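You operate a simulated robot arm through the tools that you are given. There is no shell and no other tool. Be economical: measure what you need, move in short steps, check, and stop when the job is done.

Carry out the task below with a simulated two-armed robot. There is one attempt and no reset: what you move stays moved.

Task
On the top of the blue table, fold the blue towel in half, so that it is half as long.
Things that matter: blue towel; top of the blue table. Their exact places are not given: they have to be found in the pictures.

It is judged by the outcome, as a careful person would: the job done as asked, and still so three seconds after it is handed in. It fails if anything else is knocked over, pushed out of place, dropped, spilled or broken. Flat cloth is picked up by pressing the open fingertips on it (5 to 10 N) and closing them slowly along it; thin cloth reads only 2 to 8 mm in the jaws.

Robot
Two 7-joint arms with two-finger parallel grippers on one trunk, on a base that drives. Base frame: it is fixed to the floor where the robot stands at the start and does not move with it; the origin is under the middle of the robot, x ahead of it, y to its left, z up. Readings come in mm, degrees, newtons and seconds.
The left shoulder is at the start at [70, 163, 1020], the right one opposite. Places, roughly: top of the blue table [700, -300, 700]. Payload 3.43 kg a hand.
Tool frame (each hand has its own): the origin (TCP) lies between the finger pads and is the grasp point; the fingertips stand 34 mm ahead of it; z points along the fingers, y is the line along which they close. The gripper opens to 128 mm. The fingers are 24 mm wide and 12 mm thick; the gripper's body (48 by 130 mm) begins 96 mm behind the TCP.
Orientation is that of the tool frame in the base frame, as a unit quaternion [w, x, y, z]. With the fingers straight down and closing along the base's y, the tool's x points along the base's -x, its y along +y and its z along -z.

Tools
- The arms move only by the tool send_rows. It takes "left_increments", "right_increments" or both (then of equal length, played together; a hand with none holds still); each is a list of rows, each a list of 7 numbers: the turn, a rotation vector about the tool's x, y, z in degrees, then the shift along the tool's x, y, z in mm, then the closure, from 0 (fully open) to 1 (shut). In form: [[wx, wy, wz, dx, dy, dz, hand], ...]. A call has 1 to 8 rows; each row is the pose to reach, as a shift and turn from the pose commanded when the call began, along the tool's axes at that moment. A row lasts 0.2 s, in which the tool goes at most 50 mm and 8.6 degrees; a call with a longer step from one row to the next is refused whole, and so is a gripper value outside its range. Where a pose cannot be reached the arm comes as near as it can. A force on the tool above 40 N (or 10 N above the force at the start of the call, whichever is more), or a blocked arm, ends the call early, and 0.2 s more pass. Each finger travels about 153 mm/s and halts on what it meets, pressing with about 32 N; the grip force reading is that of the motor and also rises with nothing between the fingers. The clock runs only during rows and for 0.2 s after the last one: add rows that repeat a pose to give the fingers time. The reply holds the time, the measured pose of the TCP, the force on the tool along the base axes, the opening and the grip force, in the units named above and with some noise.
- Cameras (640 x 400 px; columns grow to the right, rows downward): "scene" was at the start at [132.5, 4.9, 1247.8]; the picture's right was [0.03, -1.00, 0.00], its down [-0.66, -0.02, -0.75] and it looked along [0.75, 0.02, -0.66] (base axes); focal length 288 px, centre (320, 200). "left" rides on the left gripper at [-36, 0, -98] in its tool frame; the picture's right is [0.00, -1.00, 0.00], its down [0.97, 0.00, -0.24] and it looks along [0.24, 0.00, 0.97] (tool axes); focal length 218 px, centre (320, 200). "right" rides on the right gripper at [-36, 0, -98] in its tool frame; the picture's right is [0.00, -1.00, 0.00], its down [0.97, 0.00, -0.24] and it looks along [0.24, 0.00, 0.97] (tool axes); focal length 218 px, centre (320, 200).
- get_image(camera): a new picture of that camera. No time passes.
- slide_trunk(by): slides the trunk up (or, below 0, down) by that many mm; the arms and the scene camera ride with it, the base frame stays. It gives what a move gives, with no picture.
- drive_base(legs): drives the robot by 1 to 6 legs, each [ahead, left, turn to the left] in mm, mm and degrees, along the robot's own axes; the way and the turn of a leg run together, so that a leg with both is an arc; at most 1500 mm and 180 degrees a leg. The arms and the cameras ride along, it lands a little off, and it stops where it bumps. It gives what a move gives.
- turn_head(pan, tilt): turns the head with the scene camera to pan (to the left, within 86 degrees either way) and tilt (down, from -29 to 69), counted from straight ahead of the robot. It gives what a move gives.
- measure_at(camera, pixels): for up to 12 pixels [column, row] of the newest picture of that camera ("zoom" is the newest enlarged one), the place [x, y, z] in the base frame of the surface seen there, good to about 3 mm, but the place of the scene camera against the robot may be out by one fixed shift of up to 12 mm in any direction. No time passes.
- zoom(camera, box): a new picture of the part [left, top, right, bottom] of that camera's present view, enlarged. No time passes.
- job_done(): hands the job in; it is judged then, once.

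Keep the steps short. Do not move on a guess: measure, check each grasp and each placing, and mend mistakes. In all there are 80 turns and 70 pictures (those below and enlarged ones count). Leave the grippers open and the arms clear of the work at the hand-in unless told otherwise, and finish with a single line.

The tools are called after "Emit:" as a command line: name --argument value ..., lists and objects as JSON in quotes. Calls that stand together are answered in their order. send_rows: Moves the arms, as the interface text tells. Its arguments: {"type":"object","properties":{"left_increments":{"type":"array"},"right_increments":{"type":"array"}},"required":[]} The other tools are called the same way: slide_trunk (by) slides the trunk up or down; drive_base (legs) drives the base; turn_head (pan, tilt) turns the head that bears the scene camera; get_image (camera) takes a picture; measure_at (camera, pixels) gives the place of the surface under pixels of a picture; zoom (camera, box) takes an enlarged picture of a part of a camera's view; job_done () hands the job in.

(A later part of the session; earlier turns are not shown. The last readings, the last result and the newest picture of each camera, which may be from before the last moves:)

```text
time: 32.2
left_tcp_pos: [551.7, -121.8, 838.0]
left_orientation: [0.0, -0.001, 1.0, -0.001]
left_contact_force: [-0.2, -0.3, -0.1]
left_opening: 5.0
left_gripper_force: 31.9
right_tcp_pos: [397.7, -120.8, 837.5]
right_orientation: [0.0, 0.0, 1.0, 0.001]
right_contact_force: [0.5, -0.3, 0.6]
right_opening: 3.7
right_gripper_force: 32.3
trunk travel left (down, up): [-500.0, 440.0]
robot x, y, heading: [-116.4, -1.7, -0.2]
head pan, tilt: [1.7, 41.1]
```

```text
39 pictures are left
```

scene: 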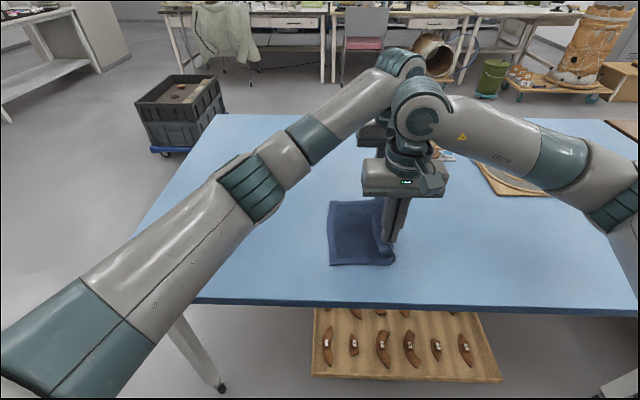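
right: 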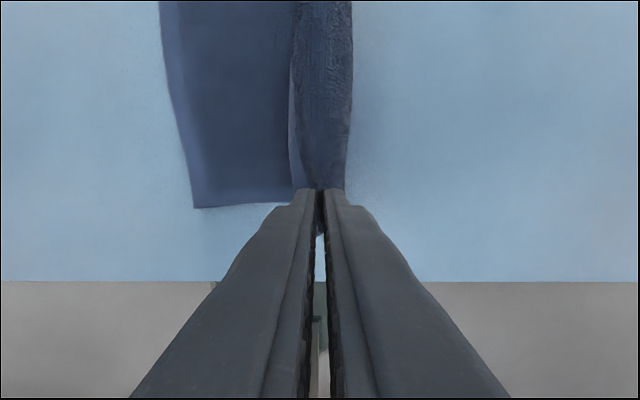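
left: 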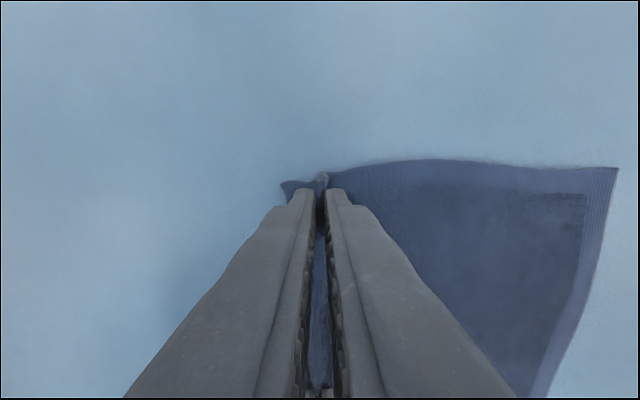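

The lower half is lying flat. I'll measure the free edge before bringing the held edge back over it.

Emit:
measure_at --camera "right" --pixels '[[196, 203], [176, 110], [163, 20], [348, 150], [346, 60]]'

Emit:
get_image --camera "left"

```text
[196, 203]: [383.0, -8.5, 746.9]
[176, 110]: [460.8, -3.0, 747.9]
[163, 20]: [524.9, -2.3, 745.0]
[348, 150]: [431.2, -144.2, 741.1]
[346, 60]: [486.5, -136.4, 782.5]
```

```text
38 pictures are left
```

left: 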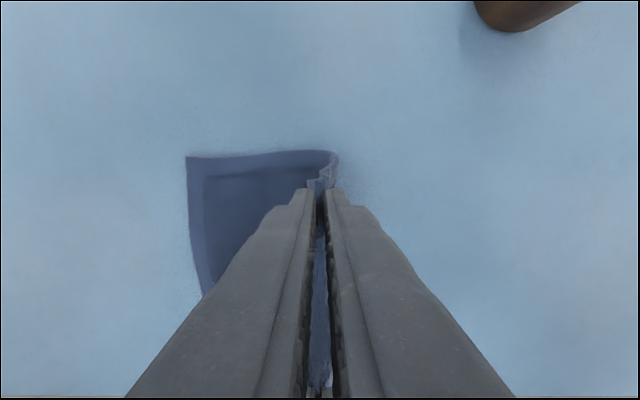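

Free edge at y≈-5, so the fold should sit near y≈-120. I'll bring the held edge back in +y on a descending quarter circle so the fold isn't pulled, stopping with the fingertips about 25 mm above the table.

Emit:
send_rows --left_increments '[[0, 0, 0, 0, 10, 2, 1], [0, 0, 0, 0, 20, 5, 1], [0, 0, 0, 0, 30, 10, 1], [0, 0, 0, 0, 40, 17, 1], [0, 0, 0, 0, 50, 25, 1], [0, 0, 0, 0, 58, 32, 1], [0, 0, 0, 0, 65, 38, 1], [0, 0, 0, 0, 65, 38, 1]]' --right_increments '[[0, 0, 0, 0, 10, 2, 1], [0, 0, 0, 0, 20, 5, 1], [0, 0, 0, 0, 30, 10, 1], [0, 0, 0, 0, 40, 17, 1], [0, 0, 0, 0, 50, 25, 1], [0, 0, 0, 0, 58, 32, 1], [0, 0, 0, 0, 65, 38, 1], [0, 0, 0, 0, 65, 38, 1]]'

Emit:
get_image --camera "left"

Emit:
get_image --camera "right"

Emit:
zoom --camera "scene" --box '[290, 150, 450, 290]'

```text
time: 34.0
left_tcp_pos: [553.5, -55.8, 798.2]
left_orientation: [0.001, -0.001, 1.0, 0.0]
left_contact_force: [0.3, -0.2, 0.0]
left_opening: 4.5
left_gripper_force: 31.8
right_tcp_pos: [395.5, -55.2, 800.4]
right_orientation: [0.001, 0.0, 1.0, 0.0]
right_contact_force: [-0.6, -0.6, 0.1]
right_opening: 4.1
right_gripper_force: 32.1
trunk travel left (down, up): [-500.0, 440.0]
robot x, y, heading: [-121.6, 0.6, 0.2]
head pan, tilt: [1.7, 41.1]
```

```text
37 pictures are left
```

left: 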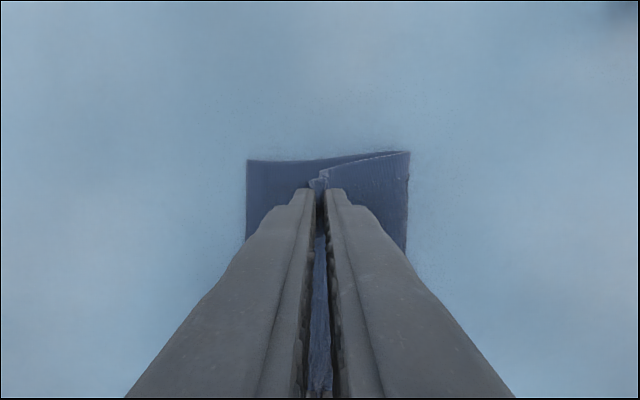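

```text
36 pictures are left
```

right: 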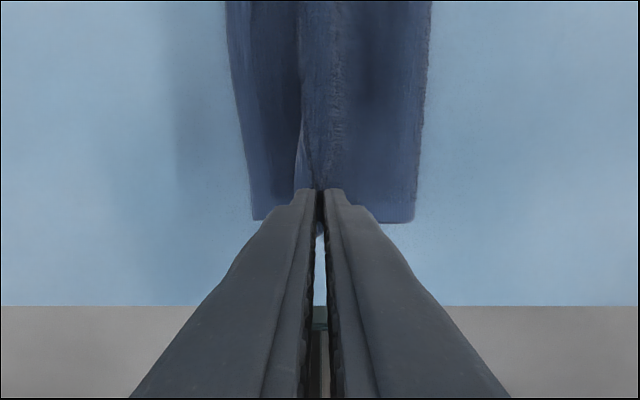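

```text
2.86 times, centred on (370, 220) of scene
```

zoom: 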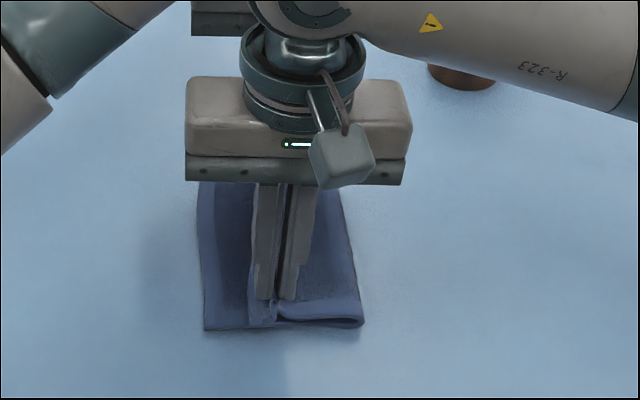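

It folds cleanly. I'll measure the free edge and fold line.

Emit:
measure_at --camera "right" --pixels '[[254, 217], [240, 130], [228, 30], [416, 215], [424, 120], [430, 30], [300, 150], [302, 60]]'

Emit:
measure_at --camera "left" --pixels '[[250, 163], [250, 220], [406, 156], [404, 220]]'

```text
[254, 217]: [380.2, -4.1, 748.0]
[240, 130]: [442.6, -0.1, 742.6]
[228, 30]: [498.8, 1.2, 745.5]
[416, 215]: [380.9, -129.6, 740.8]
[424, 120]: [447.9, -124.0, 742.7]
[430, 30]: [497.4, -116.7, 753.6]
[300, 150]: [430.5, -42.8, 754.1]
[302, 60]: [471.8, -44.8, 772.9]
```

```text
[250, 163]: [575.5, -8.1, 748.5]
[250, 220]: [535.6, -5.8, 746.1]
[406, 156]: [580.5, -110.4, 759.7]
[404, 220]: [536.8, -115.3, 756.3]
```

Free edge at y≈-3, fold at about -115 to -125, and the flap is on the +y side as wanted. I'll lower onto the stack.

Emit:
send_rows --left_increments '[[0, 0, 0, 0, 0, 5, 1], [0, 0, 0, 0, 0, 9, 1], [0, 0, 0, 0, 0, 12, 1], [0, 0, 0, 0, 0, 12, 1]]' --right_increments '[[0, 0, 0, 0, 0, 6, 1], [0, 0, 0, 0, 0, 11, 1], [0, 0, 0, 0, 0, 14, 1], [0, 0, 0, 0, 0, 14, 1]]'

Emit:
get_image --camera "right"

Emit:
zoom --camera "scene" --box '[310, 190, 410, 270]'

```text
time: 35.0
left_tcp_pos: [552.3, -54.8, 787.3]
left_orientation: [0.0, -0.001, 1.0, 0.0]
left_contact_force: [-1.6, 0.2, 1.2]
left_opening: 5.0
left_gripper_force: 32.2
right_tcp_pos: [396.3, -56.2, 784.2]
right_orientation: [0.0, 0.0, 1.0, 0.0]
right_contact_force: [1.1, 0.4, 1.5]
right_opening: 3.7
right_gripper_force: 32.0
trunk travel left (down, up): [-500.0, 440.0]
robot x, y, heading: [-117.8, -0.1, 0.1]
head pan, tilt: [1.7, 41.1]
```

```text
34 pictures are left
```

right: 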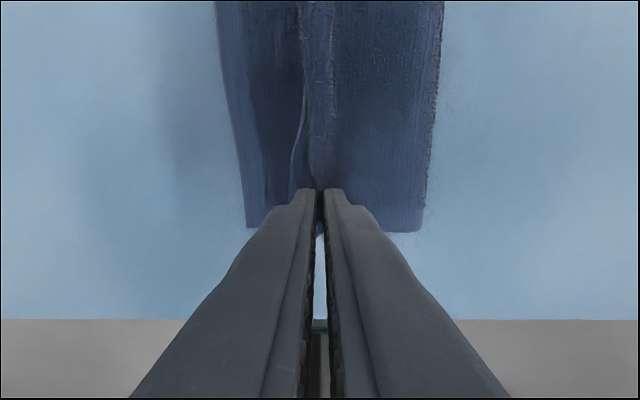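

```text
5.00 times, centred on (360, 230) of scene
```

zoom: 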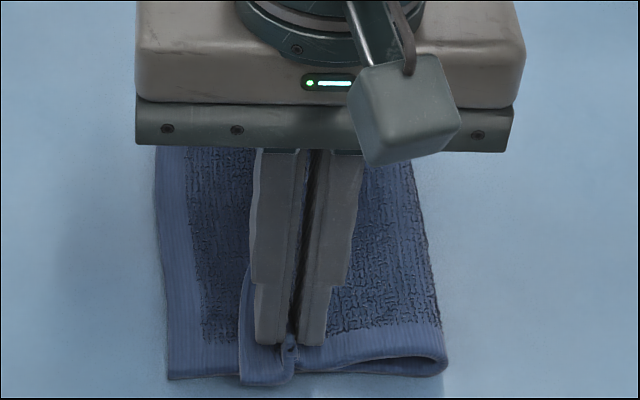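

The flap points outward. Pressing slightly, I'll open to 36 mm while shifting +18 mm in y. The inner finger stays put and the outer one spreads the flap.

Emit:
send_rows --left_increments '[[0, 0, 0, 0, 0, 1.5, 1], [0, 0, 0, 0, 3, 1.5, 0.95], [0, 0, 0, 0, 6, 1.5, 0.9], [0, 0, 0, 0, 9, 1.5, 0.85], [0, 0, 0, 0, 12, 1.5, 0.81], [0, 0, 0, 0, 15, 1.5, 0.76], [0, 0, 0, 0, 18, 1.5, 0.72], [0, 0, 0, 0, 18, 1.5, 0.72]]' --right_increments '[[0, 0, 0, 0, 0, 1, 1], [0, 0, 0, 0, 3, 1, 0.95], [0, 0, 0, 0, 6, 1, 0.9], [0, 0, 0, 0, 9, 1, 0.85], [0, 0, 0, 0, 12, 1, 0.81], [0, 0, 0, 0, 15, 1, 0.76], [0, 0, 0, 0, 18, 1, 0.72], [0, 0, 0, 0, 18, 1, 0.72]]'

Emit:
get_image --camera "right"

Emit:
zoom --camera "scene" --box '[310, 190, 410, 270]'

Emit:
get_image --camera "left"

```text
time: 36.8
left_tcp_pos: [551.9, -38.1, 785.3]
left_orientation: [0.0, 0.0, 1.0, 0.0]
left_contact_force: [0.5, -0.7, -0.7]
left_opening: 36.1
left_gripper_force: 0.0
right_tcp_pos: [398.3, -36.5, 785.5]
right_orientation: [0.0, -0.001, 1.0, 0.0]
right_contact_force: [-0.9, -0.8, -0.4]
right_opening: 35.7
right_gripper_force: 0.0
trunk travel left (down, up): [-500.0, 440.0]
robot x, y, heading: [-118.4, -1.6, 0.1]
head pan, tilt: [1.7, 41.1]
```

```text
32 pictures are left
```

right: 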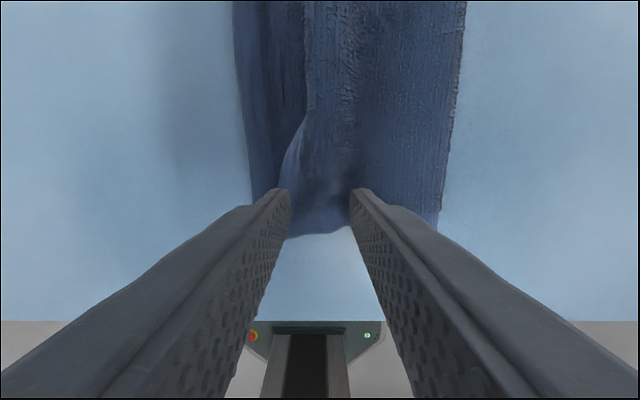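

```text
5.00 times, centred on (360, 230) of scene
```

zoom: 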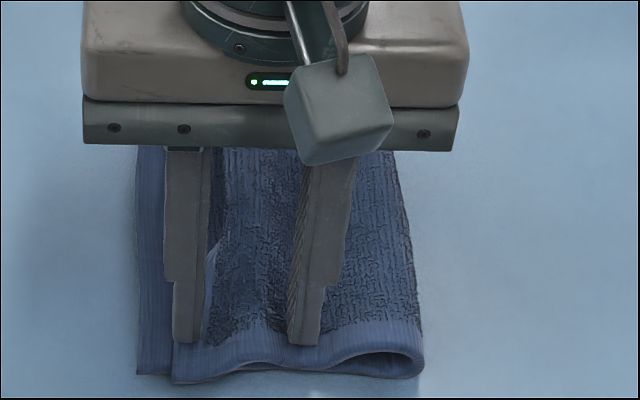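

```text
30 pictures are left
```

left: 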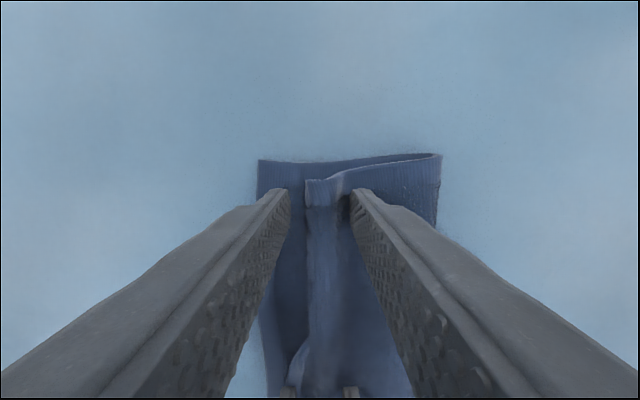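

The near corner spread well, but the far one slipped and lies short. I'll rise and look.

Emit:
send_rows --left_increments '[[0, 0, 0, 0, 0, -15, 0.72], [0, 0, 0, 0, 0, -40, 0.72], [0, 0, 0, 0, 0, -80, 0.72]]' --right_increments '[[0, 0, 0, 0, 0, -15, 0.72], [0, 0, 0, 0, 0, -40, 0.72], [0, 0, 0, 0, 0, -80, 0.72]]'

Emit:
get_image --camera "left"

Emit:
get_image --camera "right"

```text
time: 37.6
left_tcp_pos: [549.8, -37.5, 866.6]
left_orientation: [0.0, 0.0, 1.0, 0.0]
left_contact_force: [-0.3, 0.8, -0.6]
left_opening: 35.9
left_gripper_force: 0.1
right_tcp_pos: [394.3, -35.3, 866.3]
right_orientation: [0.0, 0.0, 1.0, 0.0]
right_contact_force: [0.0, -0.3, 0.4]
right_opening: 35.6
right_gripper_force: 0.1
trunk travel left (down, up): [-500.0, 440.0]
robot x, y, heading: [-120.2, 2.2, -0.2]
head pan, tilt: [1.7, 41.1]
```

```text
29 pictures are left
```

left: 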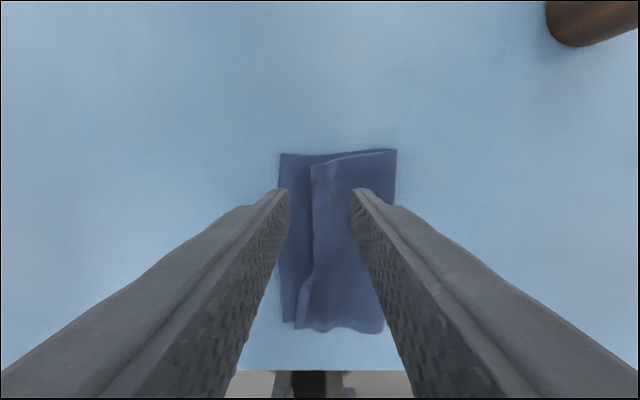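

```text
28 pictures are left
```

right: 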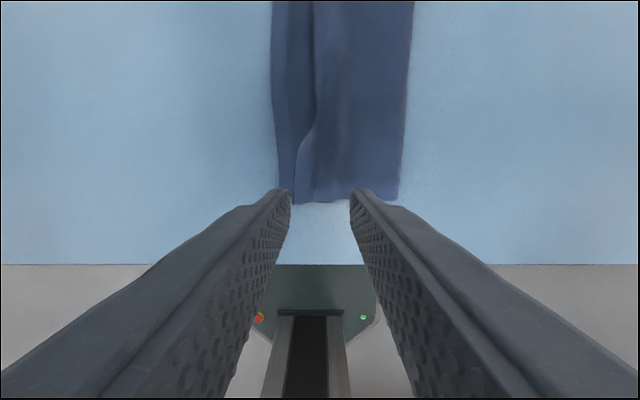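

Emit:
measure_at --camera "left" --pixels '[[284, 158], [316, 168], [314, 200], [313, 250], [303, 300], [297, 325], [392, 153], [390, 185], [382, 325], [350, 200], [350, 270], [294, 260]]'

Emit:
zoom --camera "left" --box '[260, 130, 420, 350]'

Emit:
zoom --camera "scene" --box '[310, 180, 410, 270]'

```text
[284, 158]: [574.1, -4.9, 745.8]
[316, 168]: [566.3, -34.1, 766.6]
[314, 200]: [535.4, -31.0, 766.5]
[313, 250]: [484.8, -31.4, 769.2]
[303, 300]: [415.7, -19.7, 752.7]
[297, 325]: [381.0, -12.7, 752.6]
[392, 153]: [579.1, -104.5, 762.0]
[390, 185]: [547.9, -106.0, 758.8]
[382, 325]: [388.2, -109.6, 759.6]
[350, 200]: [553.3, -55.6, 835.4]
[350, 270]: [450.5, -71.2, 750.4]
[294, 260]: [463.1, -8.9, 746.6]
```

```text
1.82 times, centred on (340, 240) of left
```

zoom: 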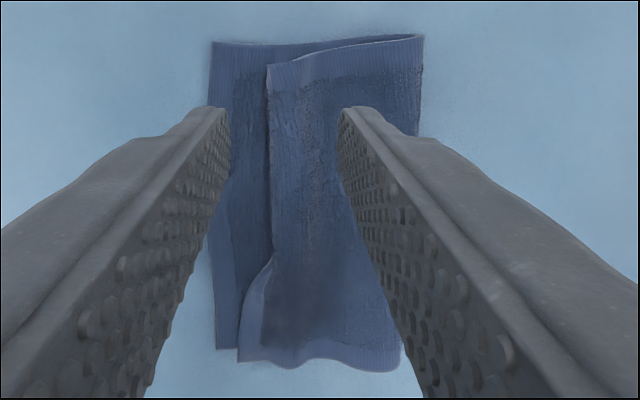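

```text
4.44 times, centred on (360, 225) of scene
```

zoom: 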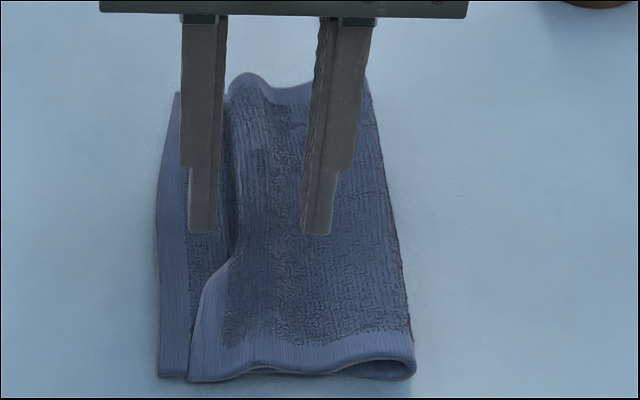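

At the far end and middle, the top layer's hem isn't visible and the surface is raised to z≈767, so about 28 mm of hem is tucked under. The near corner is fine. With the left hand I'll re-pinch the top layer near that end, lift it so the hem drops out, and relay it. First I'll hover at (540, -54).

Emit:
send_rows --left_increments '[[0, 0, 0, 5, -8, 0, 0.75], [0, 0, 0, 10, -17, 0, 0.75], [0, 0, 0, 10, -17, 30, 0.75], [0, 0, 0, 10, -17, 55, 0.75], [0, 0, 0, 10, -17, 66, 0.75], [0, 0, 0, 10, -17, 72, 0.75], [0, 0, 0, 10, -17, 76, 0.75], [0, 0, 0, 10, -17, 76, 0.75]]'

Emit:
get_image --camera "left"

```text
time: 39.4
left_tcp_pos: [541.9, -53.5, 789.6]
left_orientation: [0.0, 0.0, 1.0, 0.0]
left_contact_force: [6.5, 0.6, 3.7]
left_opening: 32.1
left_gripper_force: 0.1
right_tcp_pos: [396.6, -35.9, 863.6]
right_orientation: [0.0, 0.0, 1.0, 0.0]
right_contact_force: [-7.4, -0.3, -3.6]
right_opening: 35.9
right_gripper_force: 0.1
trunk travel left (down, up): [-500.0, 440.0]
robot x, y, heading: [-116.7, -2.4, -0.2]
head pan, tilt: [1.7, 41.1]
```

```text
25 pictures are left
```

left: 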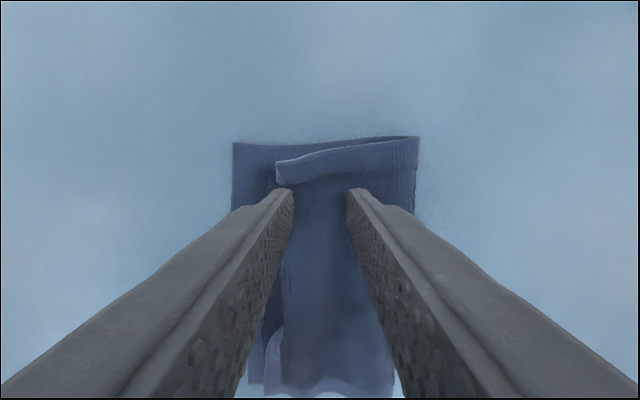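

The opposite x forces (6.5 and -7.4 N) show the two arms touching. I'll move the right hand away towards the near right.

Emit:
send_rows --right_increments '[[0, 0, 0, 10, -10, -5, 0.72], [0, 0, 0, 20, -40, -15, 0.72], [0, 0, 0, 20, -80, -30, 0.72], [0, 0, 0, 20, -120, -40, 0.72], [0, 0, 0, 20, -160, -40, 0.72], [0, 0, 0, 20, -200, -40, 0.72]]'

```text
time: 40.8
left_tcp_pos: [541.4, -54.0, 789.0]
left_orientation: [0.001, -0.001, 1.0, 0.001]
left_contact_force: [0.3, -0.1, 0.4]
left_opening: 32.2
left_gripper_force: 0.0
right_tcp_pos: [378.9, -237.8, 905.3]
right_orientation: [0.0, -0.001, 1.0, 0.0]
right_contact_force: [0.3, 0.6, 0.4]
right_opening: 35.9
right_gripper_force: 0.1
trunk travel left (down, up): [-500.0, 440.0]
robot x, y, heading: [-116.2, -0.2, 0.0]
head pan, tilt: [1.7, 41.1]
```

Arms are free of each other. I'll press further down with the left.

Emit:
send_rows --left_increments '[[0, 0, 0, 0, 0, 2, 0.75], [0, 0, 0, 0, 0, 4, 0.75], [0, 0, 0, 0, 0, 4, 0.75]]'

Emit:
zoom --camera "scene" --box '[310, 180, 410, 270]'

```text
time: 41.6
left_tcp_pos: [542.7, -53.7, 785.8]
left_orientation: [0.0, -0.001, 1.0, 0.0]
left_contact_force: [-1.0, 0.2, 1.2]
left_opening: 32.2
left_gripper_force: 0.1
right_tcp_pos: [378.4, -236.7, 905.7]
right_orientation: [0.0, 0.0, 1.0, 0.0]
right_contact_force: [0.6, -0.4, -0.2]
right_opening: 35.9
right_gripper_force: 0.0
trunk travel left (down, up): [-500.0, 440.0]
robot x, y, heading: [-117.4, 2.0, -0.2]
head pan, tilt: [1.7, 41.1]
```

```text
4.44 times, centred on (360, 225) of scene
```

zoom: 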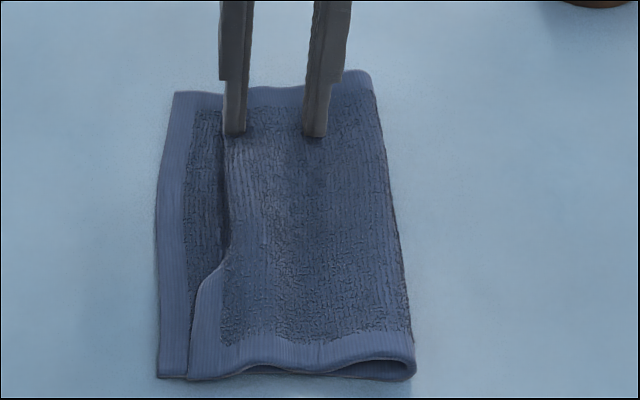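

The fingers sit on the top layer, the outer one just on the curled edge. I'll press a little more and close slowly.

Emit:
send_rows --left_increments '[[0, 0, 0, 0, 0, 1.5, 0.75], [0, 0, 0, 0, 0, 3, 0.75], [0, 0, 0, 0, 0, 3, 0.79], [0, 0, 0, 0, 0, 3, 0.83], [0, 0, 0, 0, 0, 3, 0.87], [0, 0, 0, 0, 0, 3, 0.92], [0, 0, 0, 0, 0, 3, 1], [0, 0, 0, 0, 0, 3, 1]]'

Emit:
zoom --camera "scene" --box '[310, 180, 410, 270]'

```text
time: 43.4
left_tcp_pos: [542.7, -54.6, 781.8]
left_orientation: [0.0, -0.002, 1.0, 0.001]
left_contact_force: [0.9, 0.5, 4.6]
left_opening: 3.9
left_gripper_force: 31.8
right_tcp_pos: [378.9, -235.6, 906.0]
right_orientation: [0.0, 0.0, 1.0, 0.0]
right_contact_force: [0.3, -0.3, 0.2]
right_opening: 35.7
right_gripper_force: 0.1
trunk travel left (down, up): [-500.0, 440.0]
robot x, y, heading: [-116.9, -4.5, 0.1]
head pan, tilt: [1.7, 41.1]
```

```text
4.44 times, centred on (360, 225) of scene
```

zoom: 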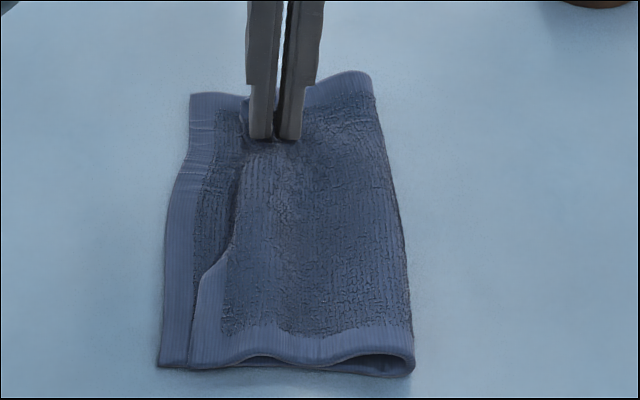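

Grip at 3.9 mm, one ridge as before. The lower layer shifted a little. I'll lift 50 mm, drifting slightly in -y, and look.

Emit:
send_rows --left_increments '[[0, 0, 0, 0, -2, -10, 1], [0, 0, 0, 0, -5, -20, 1], [0, 0, 0, 0, -9, -30, 1], [0, 0, 0, 0, -14, -40, 1], [0, 0, 0, 0, -20, -50, 1], [0, 0, 0, 0, -20, -50, 1]]'

Emit:
zoom --camera "scene" --box '[310, 170, 410, 270]'

Emit:
get_image --camera "left"

```text
time: 44.8
left_tcp_pos: [542.3, -76.1, 833.4]
left_orientation: [-0.001, -0.001, 1.0, 0.0]
left_contact_force: [-0.2, 1.6, 0.5]
left_opening: 3.7
left_gripper_force: 31.6
right_tcp_pos: [379.9, -236.7, 905.9]
right_orientation: [0.001, 0.0, 1.0, 0.0]
right_contact_force: [0.9, -0.1, 0.0]
right_opening: 35.7
right_gripper_force: 0.1
trunk travel left (down, up): [-500.0, 440.0]
robot x, y, heading: [-117.6, -1.2, 0.0]
head pan, tilt: [1.7, 41.1]
```

```text
4.00 times, centred on (360, 220) of scene
```

zoom: 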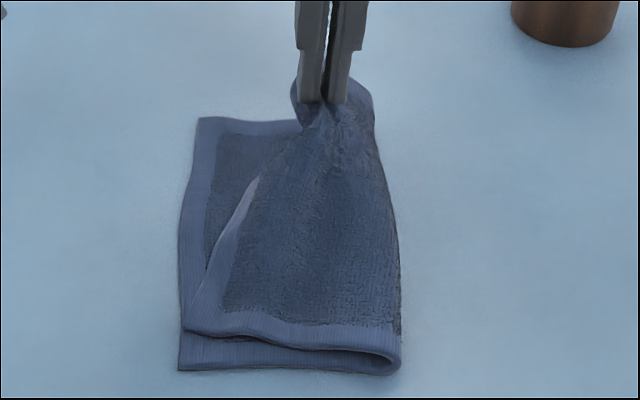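

```text
21 pictures are left
```

left: 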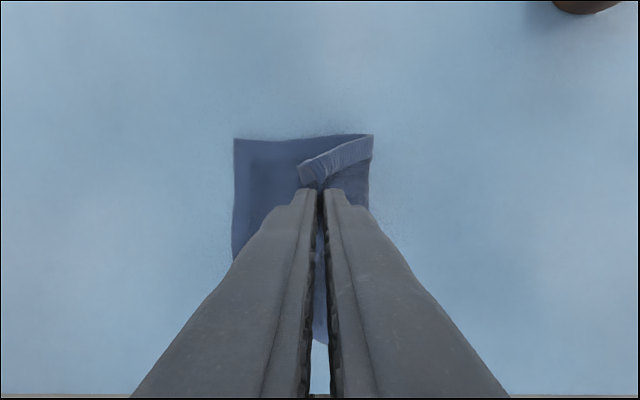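

The hem has dropped free and hangs below the fingers. I'll tilt the fingers 34° so the tips point to +y, moving the tip to about y=-55 and 40 mm up, so the hem lands outward.

Emit:
send_rows --left_increments '[[-8.5, 0, 0, 0, 0, 4, 1], [-17, 0, 0, 0, 0, 9, 1], [-25.5, 0, 0, 0, 1, 15, 1], [-34, 0, 0, 0, 2, 21, 1], [-34, 0, 0, 0, 2, 24, 1], [-34, 0, 0, 0, 2, 24, 1]]'

Emit:
zoom --camera "scene" --box '[310, 170, 410, 270]'

```text
time: 46.2
left_tcp_pos: [544.2, -73.7, 808.8]
left_orientation: [-0.001, -0.001, 0.956, 0.293]
left_contact_force: [0.3, -0.3, 0.5]
left_opening: 3.6
left_gripper_force: 31.9
right_tcp_pos: [379.3, -236.0, 906.1]
right_orientation: [0.0, 0.0, 1.0, 0.001]
right_contact_force: [0.2, -0.5, 0.1]
right_opening: 35.9
right_gripper_force: 0.0
trunk travel left (down, up): [-500.0, 440.0]
robot x, y, heading: [-120.0, -0.9, 0.3]
head pan, tilt: [1.7, 41.1]
```

```text
4.00 times, centred on (360, 220) of scene
```

zoom: 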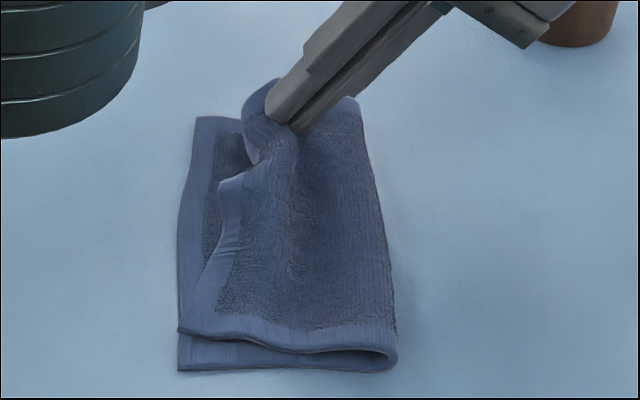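

The hem now points outward. I'll lower the tip about 24 mm with a slight -y motion.

Emit:
send_rows --left_increments '[[0, 0, 0, 0, -4, 4.4, 1], [0, 0, 0, 0, -8.3, 8.8, 1], [0, 0, 0, 0, -12.5, 13.2, 1], [0, 0, 0, 0, -16.7, 17.7, 1], [0, 0, 0, 0, -16.7, 17.7, 1]]'

Emit:
zoom --camera "scene" --box '[310, 170, 410, 270]'

```text
time: 47.4
left_tcp_pos: [542.3, -76.7, 783.8]
left_orientation: [-0.001, 0.0, 0.956, 0.292]
left_contact_force: [0.1, 0.1, 0.3]
left_opening: 3.4
left_gripper_force: 32.4
right_tcp_pos: [378.3, -237.1, 905.5]
right_orientation: [0.0, 0.0, 1.0, -0.001]
right_contact_force: [0.6, -0.3, -0.1]
right_opening: 36.0
right_gripper_force: 0.1
trunk travel left (down, up): [-500.0, 440.0]
robot x, y, heading: [-117.7, 0.6, 0.0]
head pan, tilt: [1.7, 41.1]
```

```text
4.00 times, centred on (360, 220) of scene
```

zoom: 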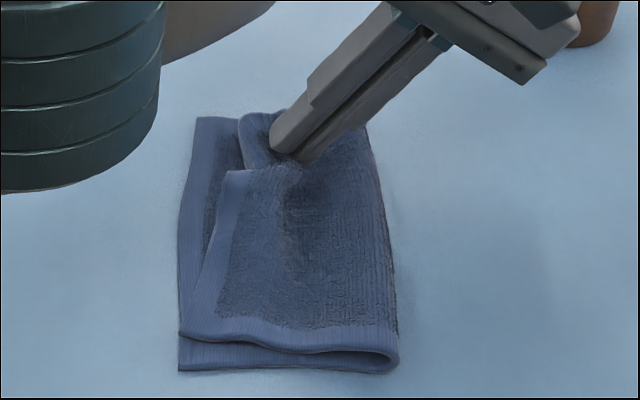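

The hem lies outward along the edge. I'll open while shifting so the lower finger stays put, then withdraw along the fingers.

Emit:
send_rows --left_increments '[[0, 0, 0, 0, 2, 0, 0.95], [0, 0, 0, 0, 5, 0, 0.9], [0, 0, 0, 0, 9, 0, 0.84], [0, 0, 0, 0, 9, 0, 0.84], [0, 0, 0, 0, 9, -15, 0.84], [0, 0, 0, 0, 9, -40, 0.84], [0, 0, 0, 0, 9, -75, 0.84]]'

Emit:
zoom --camera "scene" --box '[310, 170, 410, 270]'

```text
time: 49.0
left_tcp_pos: [543.7, -90.2, 821.5]
left_orientation: [-0.001, -0.001, 0.956, 0.293]
left_contact_force: [1.3, -0.1, 0.3]
left_opening: 20.4
left_gripper_force: 0.0
left hand out of reach, approached as far as the arm can: row 7
right_tcp_pos: [379.4, -236.9, 905.9]
right_orientation: [0.0, 0.0, 1.0, 0.0]
right_contact_force: [0.3, 0.3, -0.6]
right_opening: 35.8
right_gripper_force: 0.0
trunk travel left (down, up): [-500.0, 440.0]
robot x, y, heading: [-117.5, 1.8, 0.1]
head pan, tilt: [1.7, 41.1]
```

```text
4.00 times, centred on (360, 220) of scene
```

zoom: 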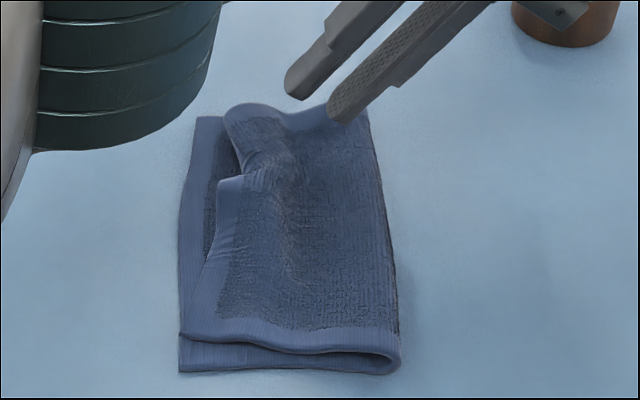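

The middle is mended, but the far corner still looks curled. I'll turn the hand upright, rise and look from above.

Emit:
send_rows --left_increments '[[8.5, 0, 0, 0, 10, -12, 0.72], [17, 0, 0, 0, 18, -25, 0.72], [25.5, 0, 0, 0, 28, -38, 0.72], [34, 0, 0, 0, 33, -50, 0.72], [34, 0, 0, 0, 33, -50, 0.72]]'

Emit:
zoom --camera "left" --box '[230, 110, 430, 310]'

```text
time: 50.2
left_tcp_pos: [544.2, -92.8, 883.7]
left_orientation: [-0.001, -0.001, 1.0, 0.0]
left_contact_force: [-0.3, 0.1, -0.7]
left_opening: 35.6
left_gripper_force: 0.0
right_tcp_pos: [379.2, -236.6, 904.8]
right_orientation: [0.0, -0.001, 1.0, 0.001]
right_contact_force: [0.6, 0.4, -0.4]
right_opening: 35.7
right_gripper_force: 0.1
trunk travel left (down, up): [-500.0, 440.0]
robot x, y, heading: [-118.7, -0.8, 0.0]
head pan, tilt: [1.7, 41.1]
```

```text
2.00 times, centred on (330, 210) of left
```

zoom: 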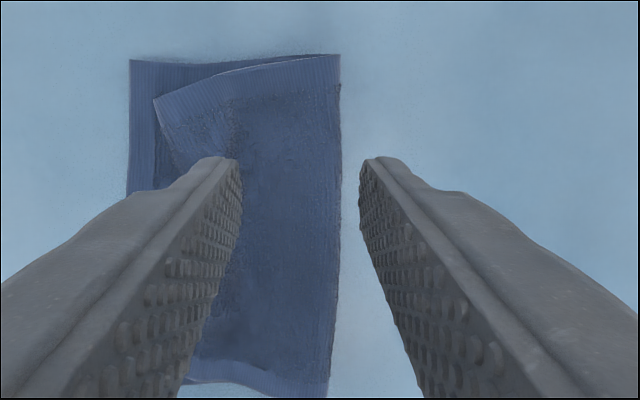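

Emit:
send_rows --left_increments '[[0, 0, 0, 10, 15, -10, 0.4], [0, 0, 0, 20, 32, -20, 0.1], [0, 0, 0, 30, 32, -20, 0], [0, 0, 0, 40, 32, -20, 0]]'

Emit:
zoom --camera "left" --box '[230, 100, 410, 300]'

```text
time: 51.2
left_tcp_pos: [503.8, -62.4, 902.7]
left_orientation: [0.001, -0.001, 1.0, 0.0]
left_contact_force: [-0.7, -0.2, -0.2]
left_opening: 128.0
left_gripper_force: 0.1
right_tcp_pos: [380.2, -236.6, 906.9]
right_orientation: [0.0, 0.0, 1.0, 0.0]
right_contact_force: [-0.2, 0.3, 1.3]
right_opening: 35.8
right_gripper_force: 0.0
trunk travel left (down, up): [-500.0, 440.0]
robot x, y, heading: [-119.0, -1.3, 0.2]
head pan, tilt: [1.7, 41.1]
```

```text
2.00 times, centred on (320, 200) of left
```

zoom: 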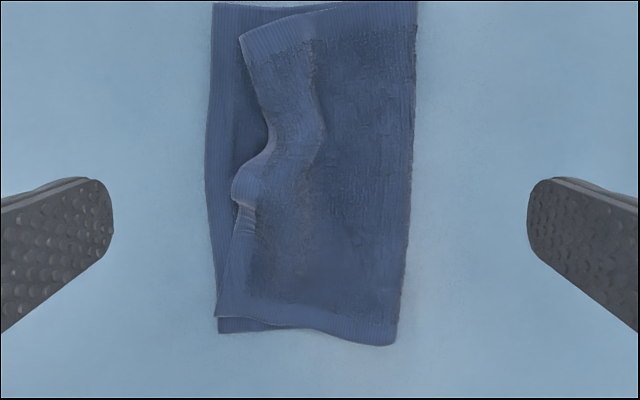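

Now it's clear: the near half's hem lies right, but the far half's hem is still tucked under. I'll measure the crease there.

Emit:
measure_at --camera "zoom" --pixels '[[245, 42], [255, 80], [266, 125], [218, 10], [210, 100], [225, 310], [408, 40], [405, 150], [395, 310], [310, 80], [235, 190]]'

```text
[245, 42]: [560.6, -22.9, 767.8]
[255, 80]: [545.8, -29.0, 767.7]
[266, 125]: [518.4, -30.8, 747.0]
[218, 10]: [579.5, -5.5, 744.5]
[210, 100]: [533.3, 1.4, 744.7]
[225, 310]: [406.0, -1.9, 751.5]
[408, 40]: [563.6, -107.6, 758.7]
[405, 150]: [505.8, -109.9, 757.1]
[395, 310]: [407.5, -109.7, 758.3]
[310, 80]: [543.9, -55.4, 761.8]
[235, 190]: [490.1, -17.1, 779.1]
```

The near half aligns well (top edge -2, lower edge ~0). The far crease is at y≈-23 to -30. I'll re-pinch with the left hand at (552, -50). When relaying it I'll let the hanging hem touch and then drag a good 25 mm in -y, so it trails outward.

Emit:
send_rows --left_increments '[[0, 0, 0, -20, 6, 10, 0.4], [0, 0, 0, -40, 12, 20, 0.75], [0, 0, 0, -48, 12, 40, 0.75], [0, 0, 0, -48, 12, 70, 0.75], [0, 0, 0, -48, 12, 98, 0.75], [0, 0, 0, -48, 12, 110, 0.75], [0, 0, 0, -48, 12, 118, 0.75], [0, 0, 0, -48, 12, 118, 0.75]]'

Emit:
zoom --camera "scene" --box '[310, 170, 410, 270]'

```text
time: 53.0
left_tcp_pos: [551.2, -50.1, 785.0]
left_orientation: [0.0, -0.001, 1.0, 0.0]
left_contact_force: [-0.1, -0.1, 2.6]
left_opening: 32.2
left_gripper_force: 0.1
right_tcp_pos: [377.6, -236.0, 905.1]
right_orientation: [0.0, 0.0, 1.0, 0.001]
right_contact_force: [0.1, -0.7, -0.6]
right_opening: 35.7
right_gripper_force: 0.1
trunk travel left (down, up): [-500.0, 440.0]
robot x, y, heading: [-120.1, -0.5, -0.2]
head pan, tilt: [1.7, 41.1]
```

```text
4.00 times, centred on (360, 220) of scene
```

zoom: 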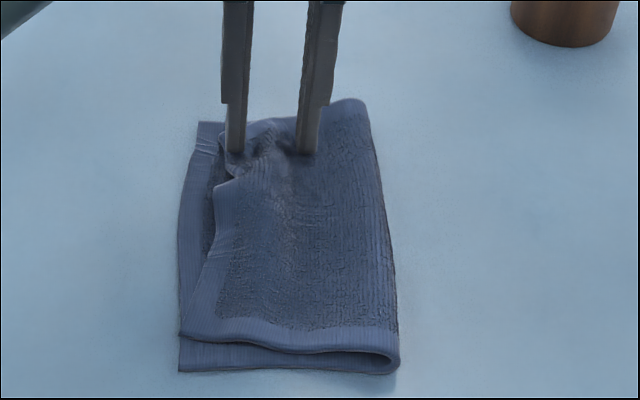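

Contact at 2.6 N, fingers on the top layer. I'll press slightly, close slowly and lift 35 mm.

Emit:
send_rows --left_increments '[[0, 0, 0, 0, 0, 2, 0.75], [0, 0, 0, 0, 0, 2.5, 0.79], [0, 0, 0, 0, 0, 2.5, 0.83], [0, 0, 0, 0, 0, 2.5, 0.87], [0, 0, 0, 0, 0, 2.5, 0.92], [0, 0, 0, 0, 0, 2.5, 0.97], [0, 0, 0, 0, 0, 2.5, 1], [0, 0, 0, 0, 0, 2.5, 1]]'

Emit:
send_rows --left_increments '[[0, 0, 0, 0, 0, -10, 1], [0, 0, 0, 0, -2, -22, 1], [0, 0, 0, 0, -5, -34, 1], [0, 0, 0, 0, -10, -46, 1], [0, 0, 0, 0, -15, -55, 1], [0, 0, 0, 0, -15, -55, 1]]'

Emit:
zoom --camera "scene" --box '[310, 170, 410, 270]'

```text
time: 54.8
left_tcp_pos: [551.1, -49.1, 781.6]
left_orientation: [0.0, -0.001, 1.0, 0.0]
left_contact_force: [-0.8, 1.1, 4.5]
left_opening: 6.0
left_gripper_force: 31.8
right_tcp_pos: [378.7, -237.0, 905.8]
right_orientation: [0.001, 0.0, 1.0, 0.0]
right_contact_force: [-1.1, -0.1, 0.8]
right_opening: 35.8
right_gripper_force: 0.1
trunk travel left (down, up): [-500.0, 440.0]
robot x, y, heading: [-116.0, 1.0, 0.0]
head pan, tilt: [1.7, 41.1]
```

```text
time: 56.2
left_tcp_pos: [550.0, -63.8, 835.8]
left_orientation: [0.0, -0.002, 1.0, 0.001]
left_contact_force: [0.1, -0.8, 0.1]
left_opening: 5.8
left_gripper_force: 32.2
right_tcp_pos: [379.7, -236.2, 905.9]
right_orientation: [0.0, -0.001, 1.0, 0.0]
right_contact_force: [-0.3, -0.7, -0.2]
right_opening: 35.9
right_gripper_force: 0.0
trunk travel left (down, up): [-500.0, 440.0]
robot x, y, heading: [-118.9, -1.9, 0.1]
head pan, tilt: [1.7, 41.1]
```

```text
4.00 times, centred on (360, 220) of scene
```

zoom: 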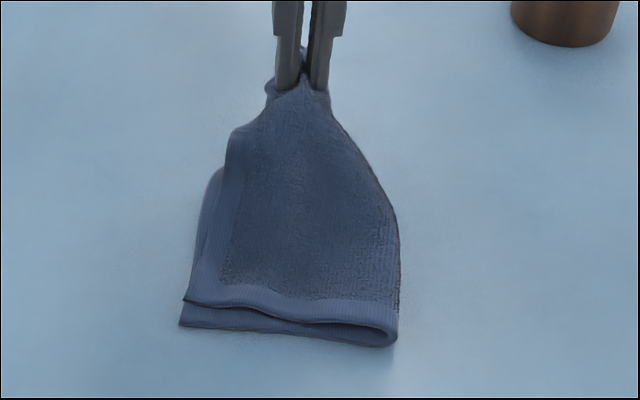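

The far corner of the lower layer seems to have risen too (6 mm in the jaws). I'll look from the left camera.

Emit:
zoom --camera "left" --box '[210, 90, 430, 250]'

```text
2.50 times, centred on (320, 170) of left
```

zoom: 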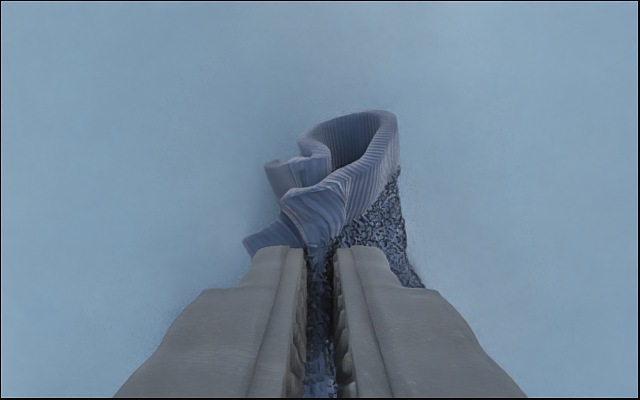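

Both layers were pinched and both hems hang on the +y side. That is usable: I'll go back to y≈-40 and lower while dragging in -y, so both hems trail outward together.

Emit:
send_rows --left_increments '[[0, 0, 0, 0, 12, 4, 1], [0, 0, 0, 0, 26, 10, 1], [0, 0, 0, 0, 28, 18, 1], [0, 0, 0, 0, 22, 26, 1], [0, 0, 0, 0, 16, 33, 1], [0, 0, 0, 0, 11, 40, 1], [0, 0, 0, 0, 7, 46, 1], [0, 0, 0, 0, 6, 49, 1]]'

Emit:
zoom --camera "scene" --box '[310, 170, 410, 270]'

Emit:
zoom --camera "left" --box '[210, 90, 430, 250]'

```text
time: 58.0
left_tcp_pos: [551.4, -57.9, 789.2]
left_orientation: [0.0, -0.001, 1.0, 0.0]
left_contact_force: [-0.4, -0.1, 4.7]
left_opening: 6.4
left_gripper_force: 32.2
right_tcp_pos: [379.1, -237.4, 905.9]
right_orientation: [-0.001, 0.0, 1.0, 0.0]
right_contact_force: [0.1, -0.6, 0.9]
right_opening: 35.5
right_gripper_force: 0.1
trunk travel left (down, up): [-500.0, 440.0]
robot x, y, heading: [-116.0, -4.0, -0.2]
head pan, tilt: [1.7, 41.1]
```

```text
4.00 times, centred on (360, 220) of scene
```

zoom: 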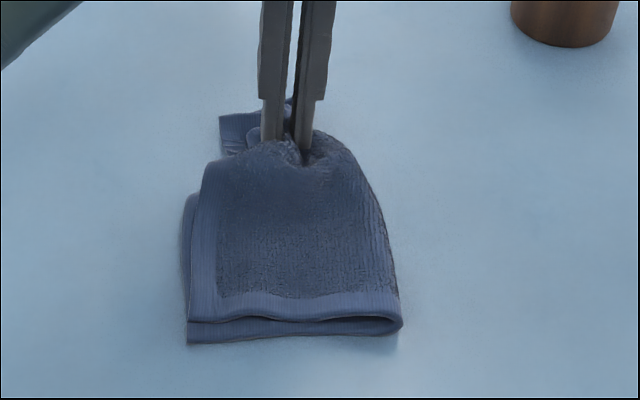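

```text
2.50 times, centred on (320, 170) of left
```

zoom: 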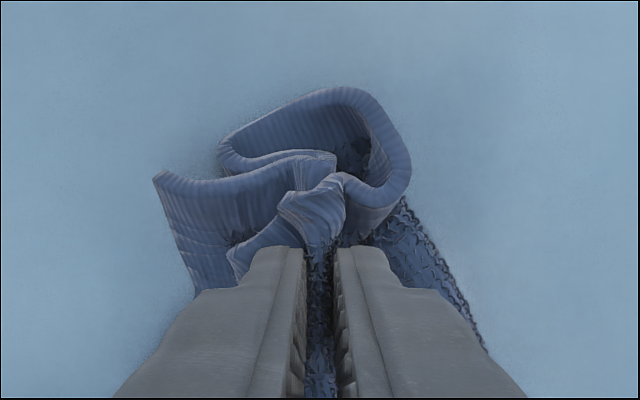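

The lower layer is a bit wavy. I'll open while spreading outward with the outer finger, rise with the fingers wide, and look once from above.

Emit:
send_rows --left_increments '[[0, 0, 0, 0, 3, 1, 0.95], [0, 0, 0, 0, 8, 2, 0.88], [0, 0, 0, 0, 13, 3, 0.8], [0, 0, 0, 0, 18, 3, 0.72], [0, 0, 0, 0, 18, -10, 0.72], [0, 0, 0, 0, 18, -40, 0.72], [0, 0, 0, 15, 8, -85, 0.5], [0, 0, 0, 35, 0, -115, 0.2]]'

Emit:
send_rows --left_increments '[[0, 0, 0, 5, 0, 0, 0], [0, 0, 0, 5, 0, 0, 0]]'

Emit:
zoom --camera "left" --box '[230, 100, 410, 300]'

```text
time: 59.8
left_tcp_pos: [517.9, -57.3, 907.4]
left_orientation: [0.0, -0.002, 1.0, -0.001]
left_contact_force: [-0.3, 0.6, 0.2]
left_opening: 102.3
left_gripper_force: 0.1
right_tcp_pos: [378.6, -235.7, 905.1]
right_orientation: [0.0, 0.001, 1.0, 0.001]
right_contact_force: [-0.6, -0.4, -0.2]
right_opening: 35.7
right_gripper_force: 0.0
trunk travel left (down, up): [-500.0, 440.0]
robot x, y, heading: [-120.0, 0.5, -0.4]
head pan, tilt: [1.7, 41.1]
```

```text
time: 60.4
left_tcp_pos: [511.8, -57.3, 904.5]
left_orientation: [0.0, 0.0, 1.0, 0.0]
left_contact_force: [0.2, 0.1, 0.3]
left_opening: 128.1
left_gripper_force: 0.1
right_tcp_pos: [379.4, -236.5, 905.6]
right_orientation: [-0.001, 0.0, 1.0, 0.0]
right_contact_force: [-0.5, -0.6, 0.3]
right_opening: 35.9
right_gripper_force: 0.1
trunk travel left (down, up): [-500.0, 440.0]
robot x, y, heading: [-122.3, -3.0, -0.0]
head pan, tilt: [1.7, 41.1]
```

```text
2.00 times, centred on (320, 200) of left
```

zoom: 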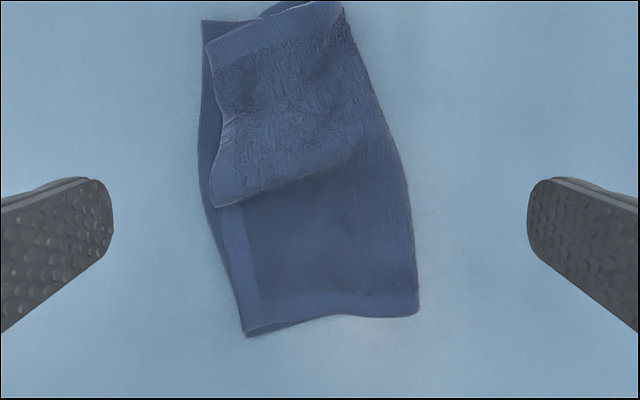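

Emit:
measure_at --camera "zoom" --pixels '[[207, 45], [206, 25], [335, 8], [222, 195], [203, 170], [345, 165], [400, 150], [250, 328], [415, 310], [415, 230], [280, 120], [300, 240]]'

Emit:
zoom --camera "scene" --box '[310, 170, 410, 270]'

```text
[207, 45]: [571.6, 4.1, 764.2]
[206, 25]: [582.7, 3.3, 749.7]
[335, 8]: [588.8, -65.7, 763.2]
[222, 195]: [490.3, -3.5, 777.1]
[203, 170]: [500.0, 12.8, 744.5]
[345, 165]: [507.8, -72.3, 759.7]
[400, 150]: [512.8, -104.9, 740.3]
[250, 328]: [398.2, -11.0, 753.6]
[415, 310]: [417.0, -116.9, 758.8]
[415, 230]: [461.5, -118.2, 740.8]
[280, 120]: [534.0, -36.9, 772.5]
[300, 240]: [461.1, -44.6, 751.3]
```

```text
4.00 times, centred on (360, 220) of scene
```

zoom: 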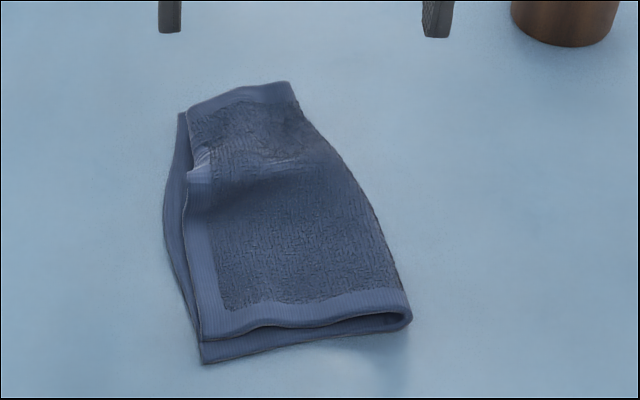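

The far fold corner has been pulled in to y≈-65 and the hem there is still tucked. There is a better mend: pinch the fold itself with both hands and lift the towel so both halves hang and straighten by gravity. Then I lay it down folded, trailing the hems in +y. I'll move both hands above the fold ends: left (568, -64), right (430, -106).

Emit:
send_rows --left_increments '[[0, 0, 0, -19, -2, 0, 0.3], [0, 0, 0, -38, -5, 0, 0.6], [0, 0, 0, -56, -7, 0, 0.72], [0, 0, 0, -56, -7, 20, 0.72], [0, 0, 0, -56, -7, 45, 0.72], [0, 0, 0, -56, -7, 70, 0.72], [0, 0, 0, -56, -7, 95, 0.72], [0, 0, 0, -56, -7, 110, 0.72]]' --right_increments '[[0, 0, 0, -17, 43, 0, 0.72], [0, 0, 0, -34, 86, 0, 0.72], [0, 0, 0, -51, 130, 0, 0.72], [0, 0, 0, -51, 130, 20, 0.72], [0, 0, 0, -51, 130, 45, 0.72], [0, 0, 0, -51, 130, 70, 0.72], [0, 0, 0, -51, 130, 95, 0.72], [0, 0, 0, -51, 130, 112, 0.72]]'

Emit:
get_image --camera "left"

Emit:
get_image --camera "right"

```text
time: 62.2
left_tcp_pos: [566.1, -65.9, 792.4]
left_orientation: [0.0, -0.001, 1.0, 0.0]
left_contact_force: [0.0, 0.2, 0.5]
left_opening: 35.7
left_gripper_force: 0.0
right_tcp_pos: [429.3, -108.2, 792.2]
right_orientation: [0.0, 0.0, 1.0, -0.001]
right_contact_force: [-0.5, 0.0, 0.5]
right_opening: 35.8
right_gripper_force: 0.0
trunk travel left (down, up): [-500.0, 440.0]
robot x, y, heading: [-119.0, -2.1, -0.2]
head pan, tilt: [1.7, 41.1]
```

```text
8 pictures are left
```

left: 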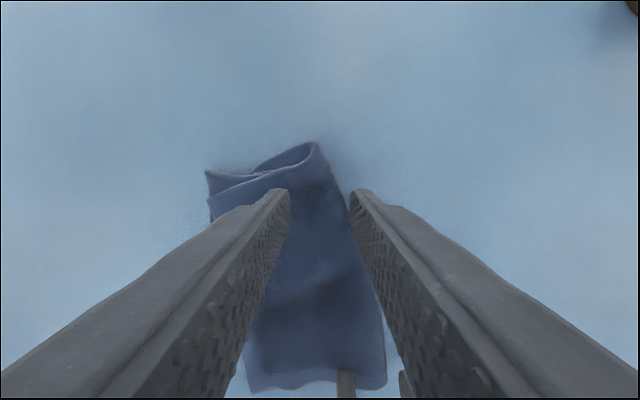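

```text
7 pictures are left
```

right: 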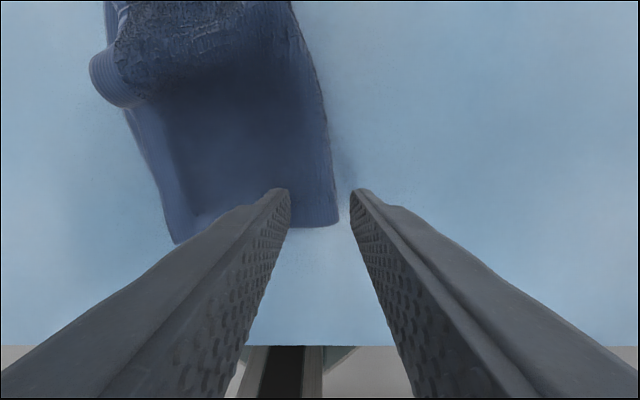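

Both hands straddle the fold: one finger on the towel, one just outside it. I'll lower to near the table and read the forces.

Emit:
send_rows --left_increments '[[0, 0, 0, 0, 0, 6, 0.72], [0, 0, 0, 0, 0, 11, 0.72], [0, 0, 0, 0, 0, 14, 0.72], [0, 0, 0, 0, 0, 14, 0.72]]' --right_increments '[[0, 0, 0, 0, 0, 6, 0.72], [0, 0, 0, 0, 0, 11, 0.72], [0, 0, 0, 0, 0, 14, 0.72], [0, 0, 0, 0, 0, 14, 0.72]]'

```text
time: 63.2
left_tcp_pos: [567.3, -65.6, 782.1]
left_orientation: [0.002, 0.0, 1.0, -0.001]
left_contact_force: [2.6, 0.2, 19.1]
left_opening: 35.8
left_gripper_force: 0.1
right_tcp_pos: [428.0, -107.3, 779.5]
right_orientation: [0.002, 0.0, 1.0, 0.0]
right_contact_force: [0.6, 1.1, 5.1]
right_opening: 36.0
right_gripper_force: 0.2
trunk travel left (down, up): [-500.0, 440.0]
robot x, y, heading: [-119.6, 2.3, 0.0]
head pan, tilt: [1.7, 41.1]
```

Left is at 19 N on the thicker stack, so I'll ease it 1.5 mm. Right is fine at 5 N. Closing slowly.

Emit:
send_rows --left_increments '[[0, 0, 0, 0, 0, -1.5, 0.72], [0, 0, 0, 0, 0, -1.5, 0.77], [0, 0, 0, 0, 0, -1.5, 0.81], [0, 0, 0, 0, 0, -1.5, 0.85], [0, 0, 0, 0, 0, -1.5, 0.89], [0, 0, 0, 0, 0, -1.5, 0.93], [0, 0, 0, 0, 0, -1.5, 1], [0, 0, 0, 0, 0, -1.5, 1]]' --right_increments '[[0, 0, 0, 0, 0, 0.5, 0.72], [0, 0, 0, 0, 0, 0.5, 0.77], [0, 0, 0, 0, 0, 0.5, 0.81], [0, 0, 0, 0, 0, 0.5, 0.85], [0, 0, 0, 0, 0, 0.5, 0.89], [0, 0, 0, 0, 0, 0.5, 0.93], [0, 0, 0, 0, 0, 0.5, 1], [0, 0, 0, 0, 0, 0.5, 1]]'

```text
time: 65.0
left_tcp_pos: [566.9, -62.6, 783.5]
left_orientation: [0.001, -0.001, 1.0, -0.001]
left_contact_force: [-0.1, 2.8, 13.8]
left_opening: 6.5
left_gripper_force: 31.8
right_tcp_pos: [427.5, -106.7, 779.8]
right_orientation: [0.001, 0.0, 1.0, 0.0]
right_contact_force: [0.8, 3.4, 10.3]
right_opening: 6.1
right_gripper_force: 32.1
trunk travel left (down, up): [-500.0, 440.0]
robot x, y, heading: [-120.9, 3.1, 0.1]
head pan, tilt: [1.7, 41.1]
```

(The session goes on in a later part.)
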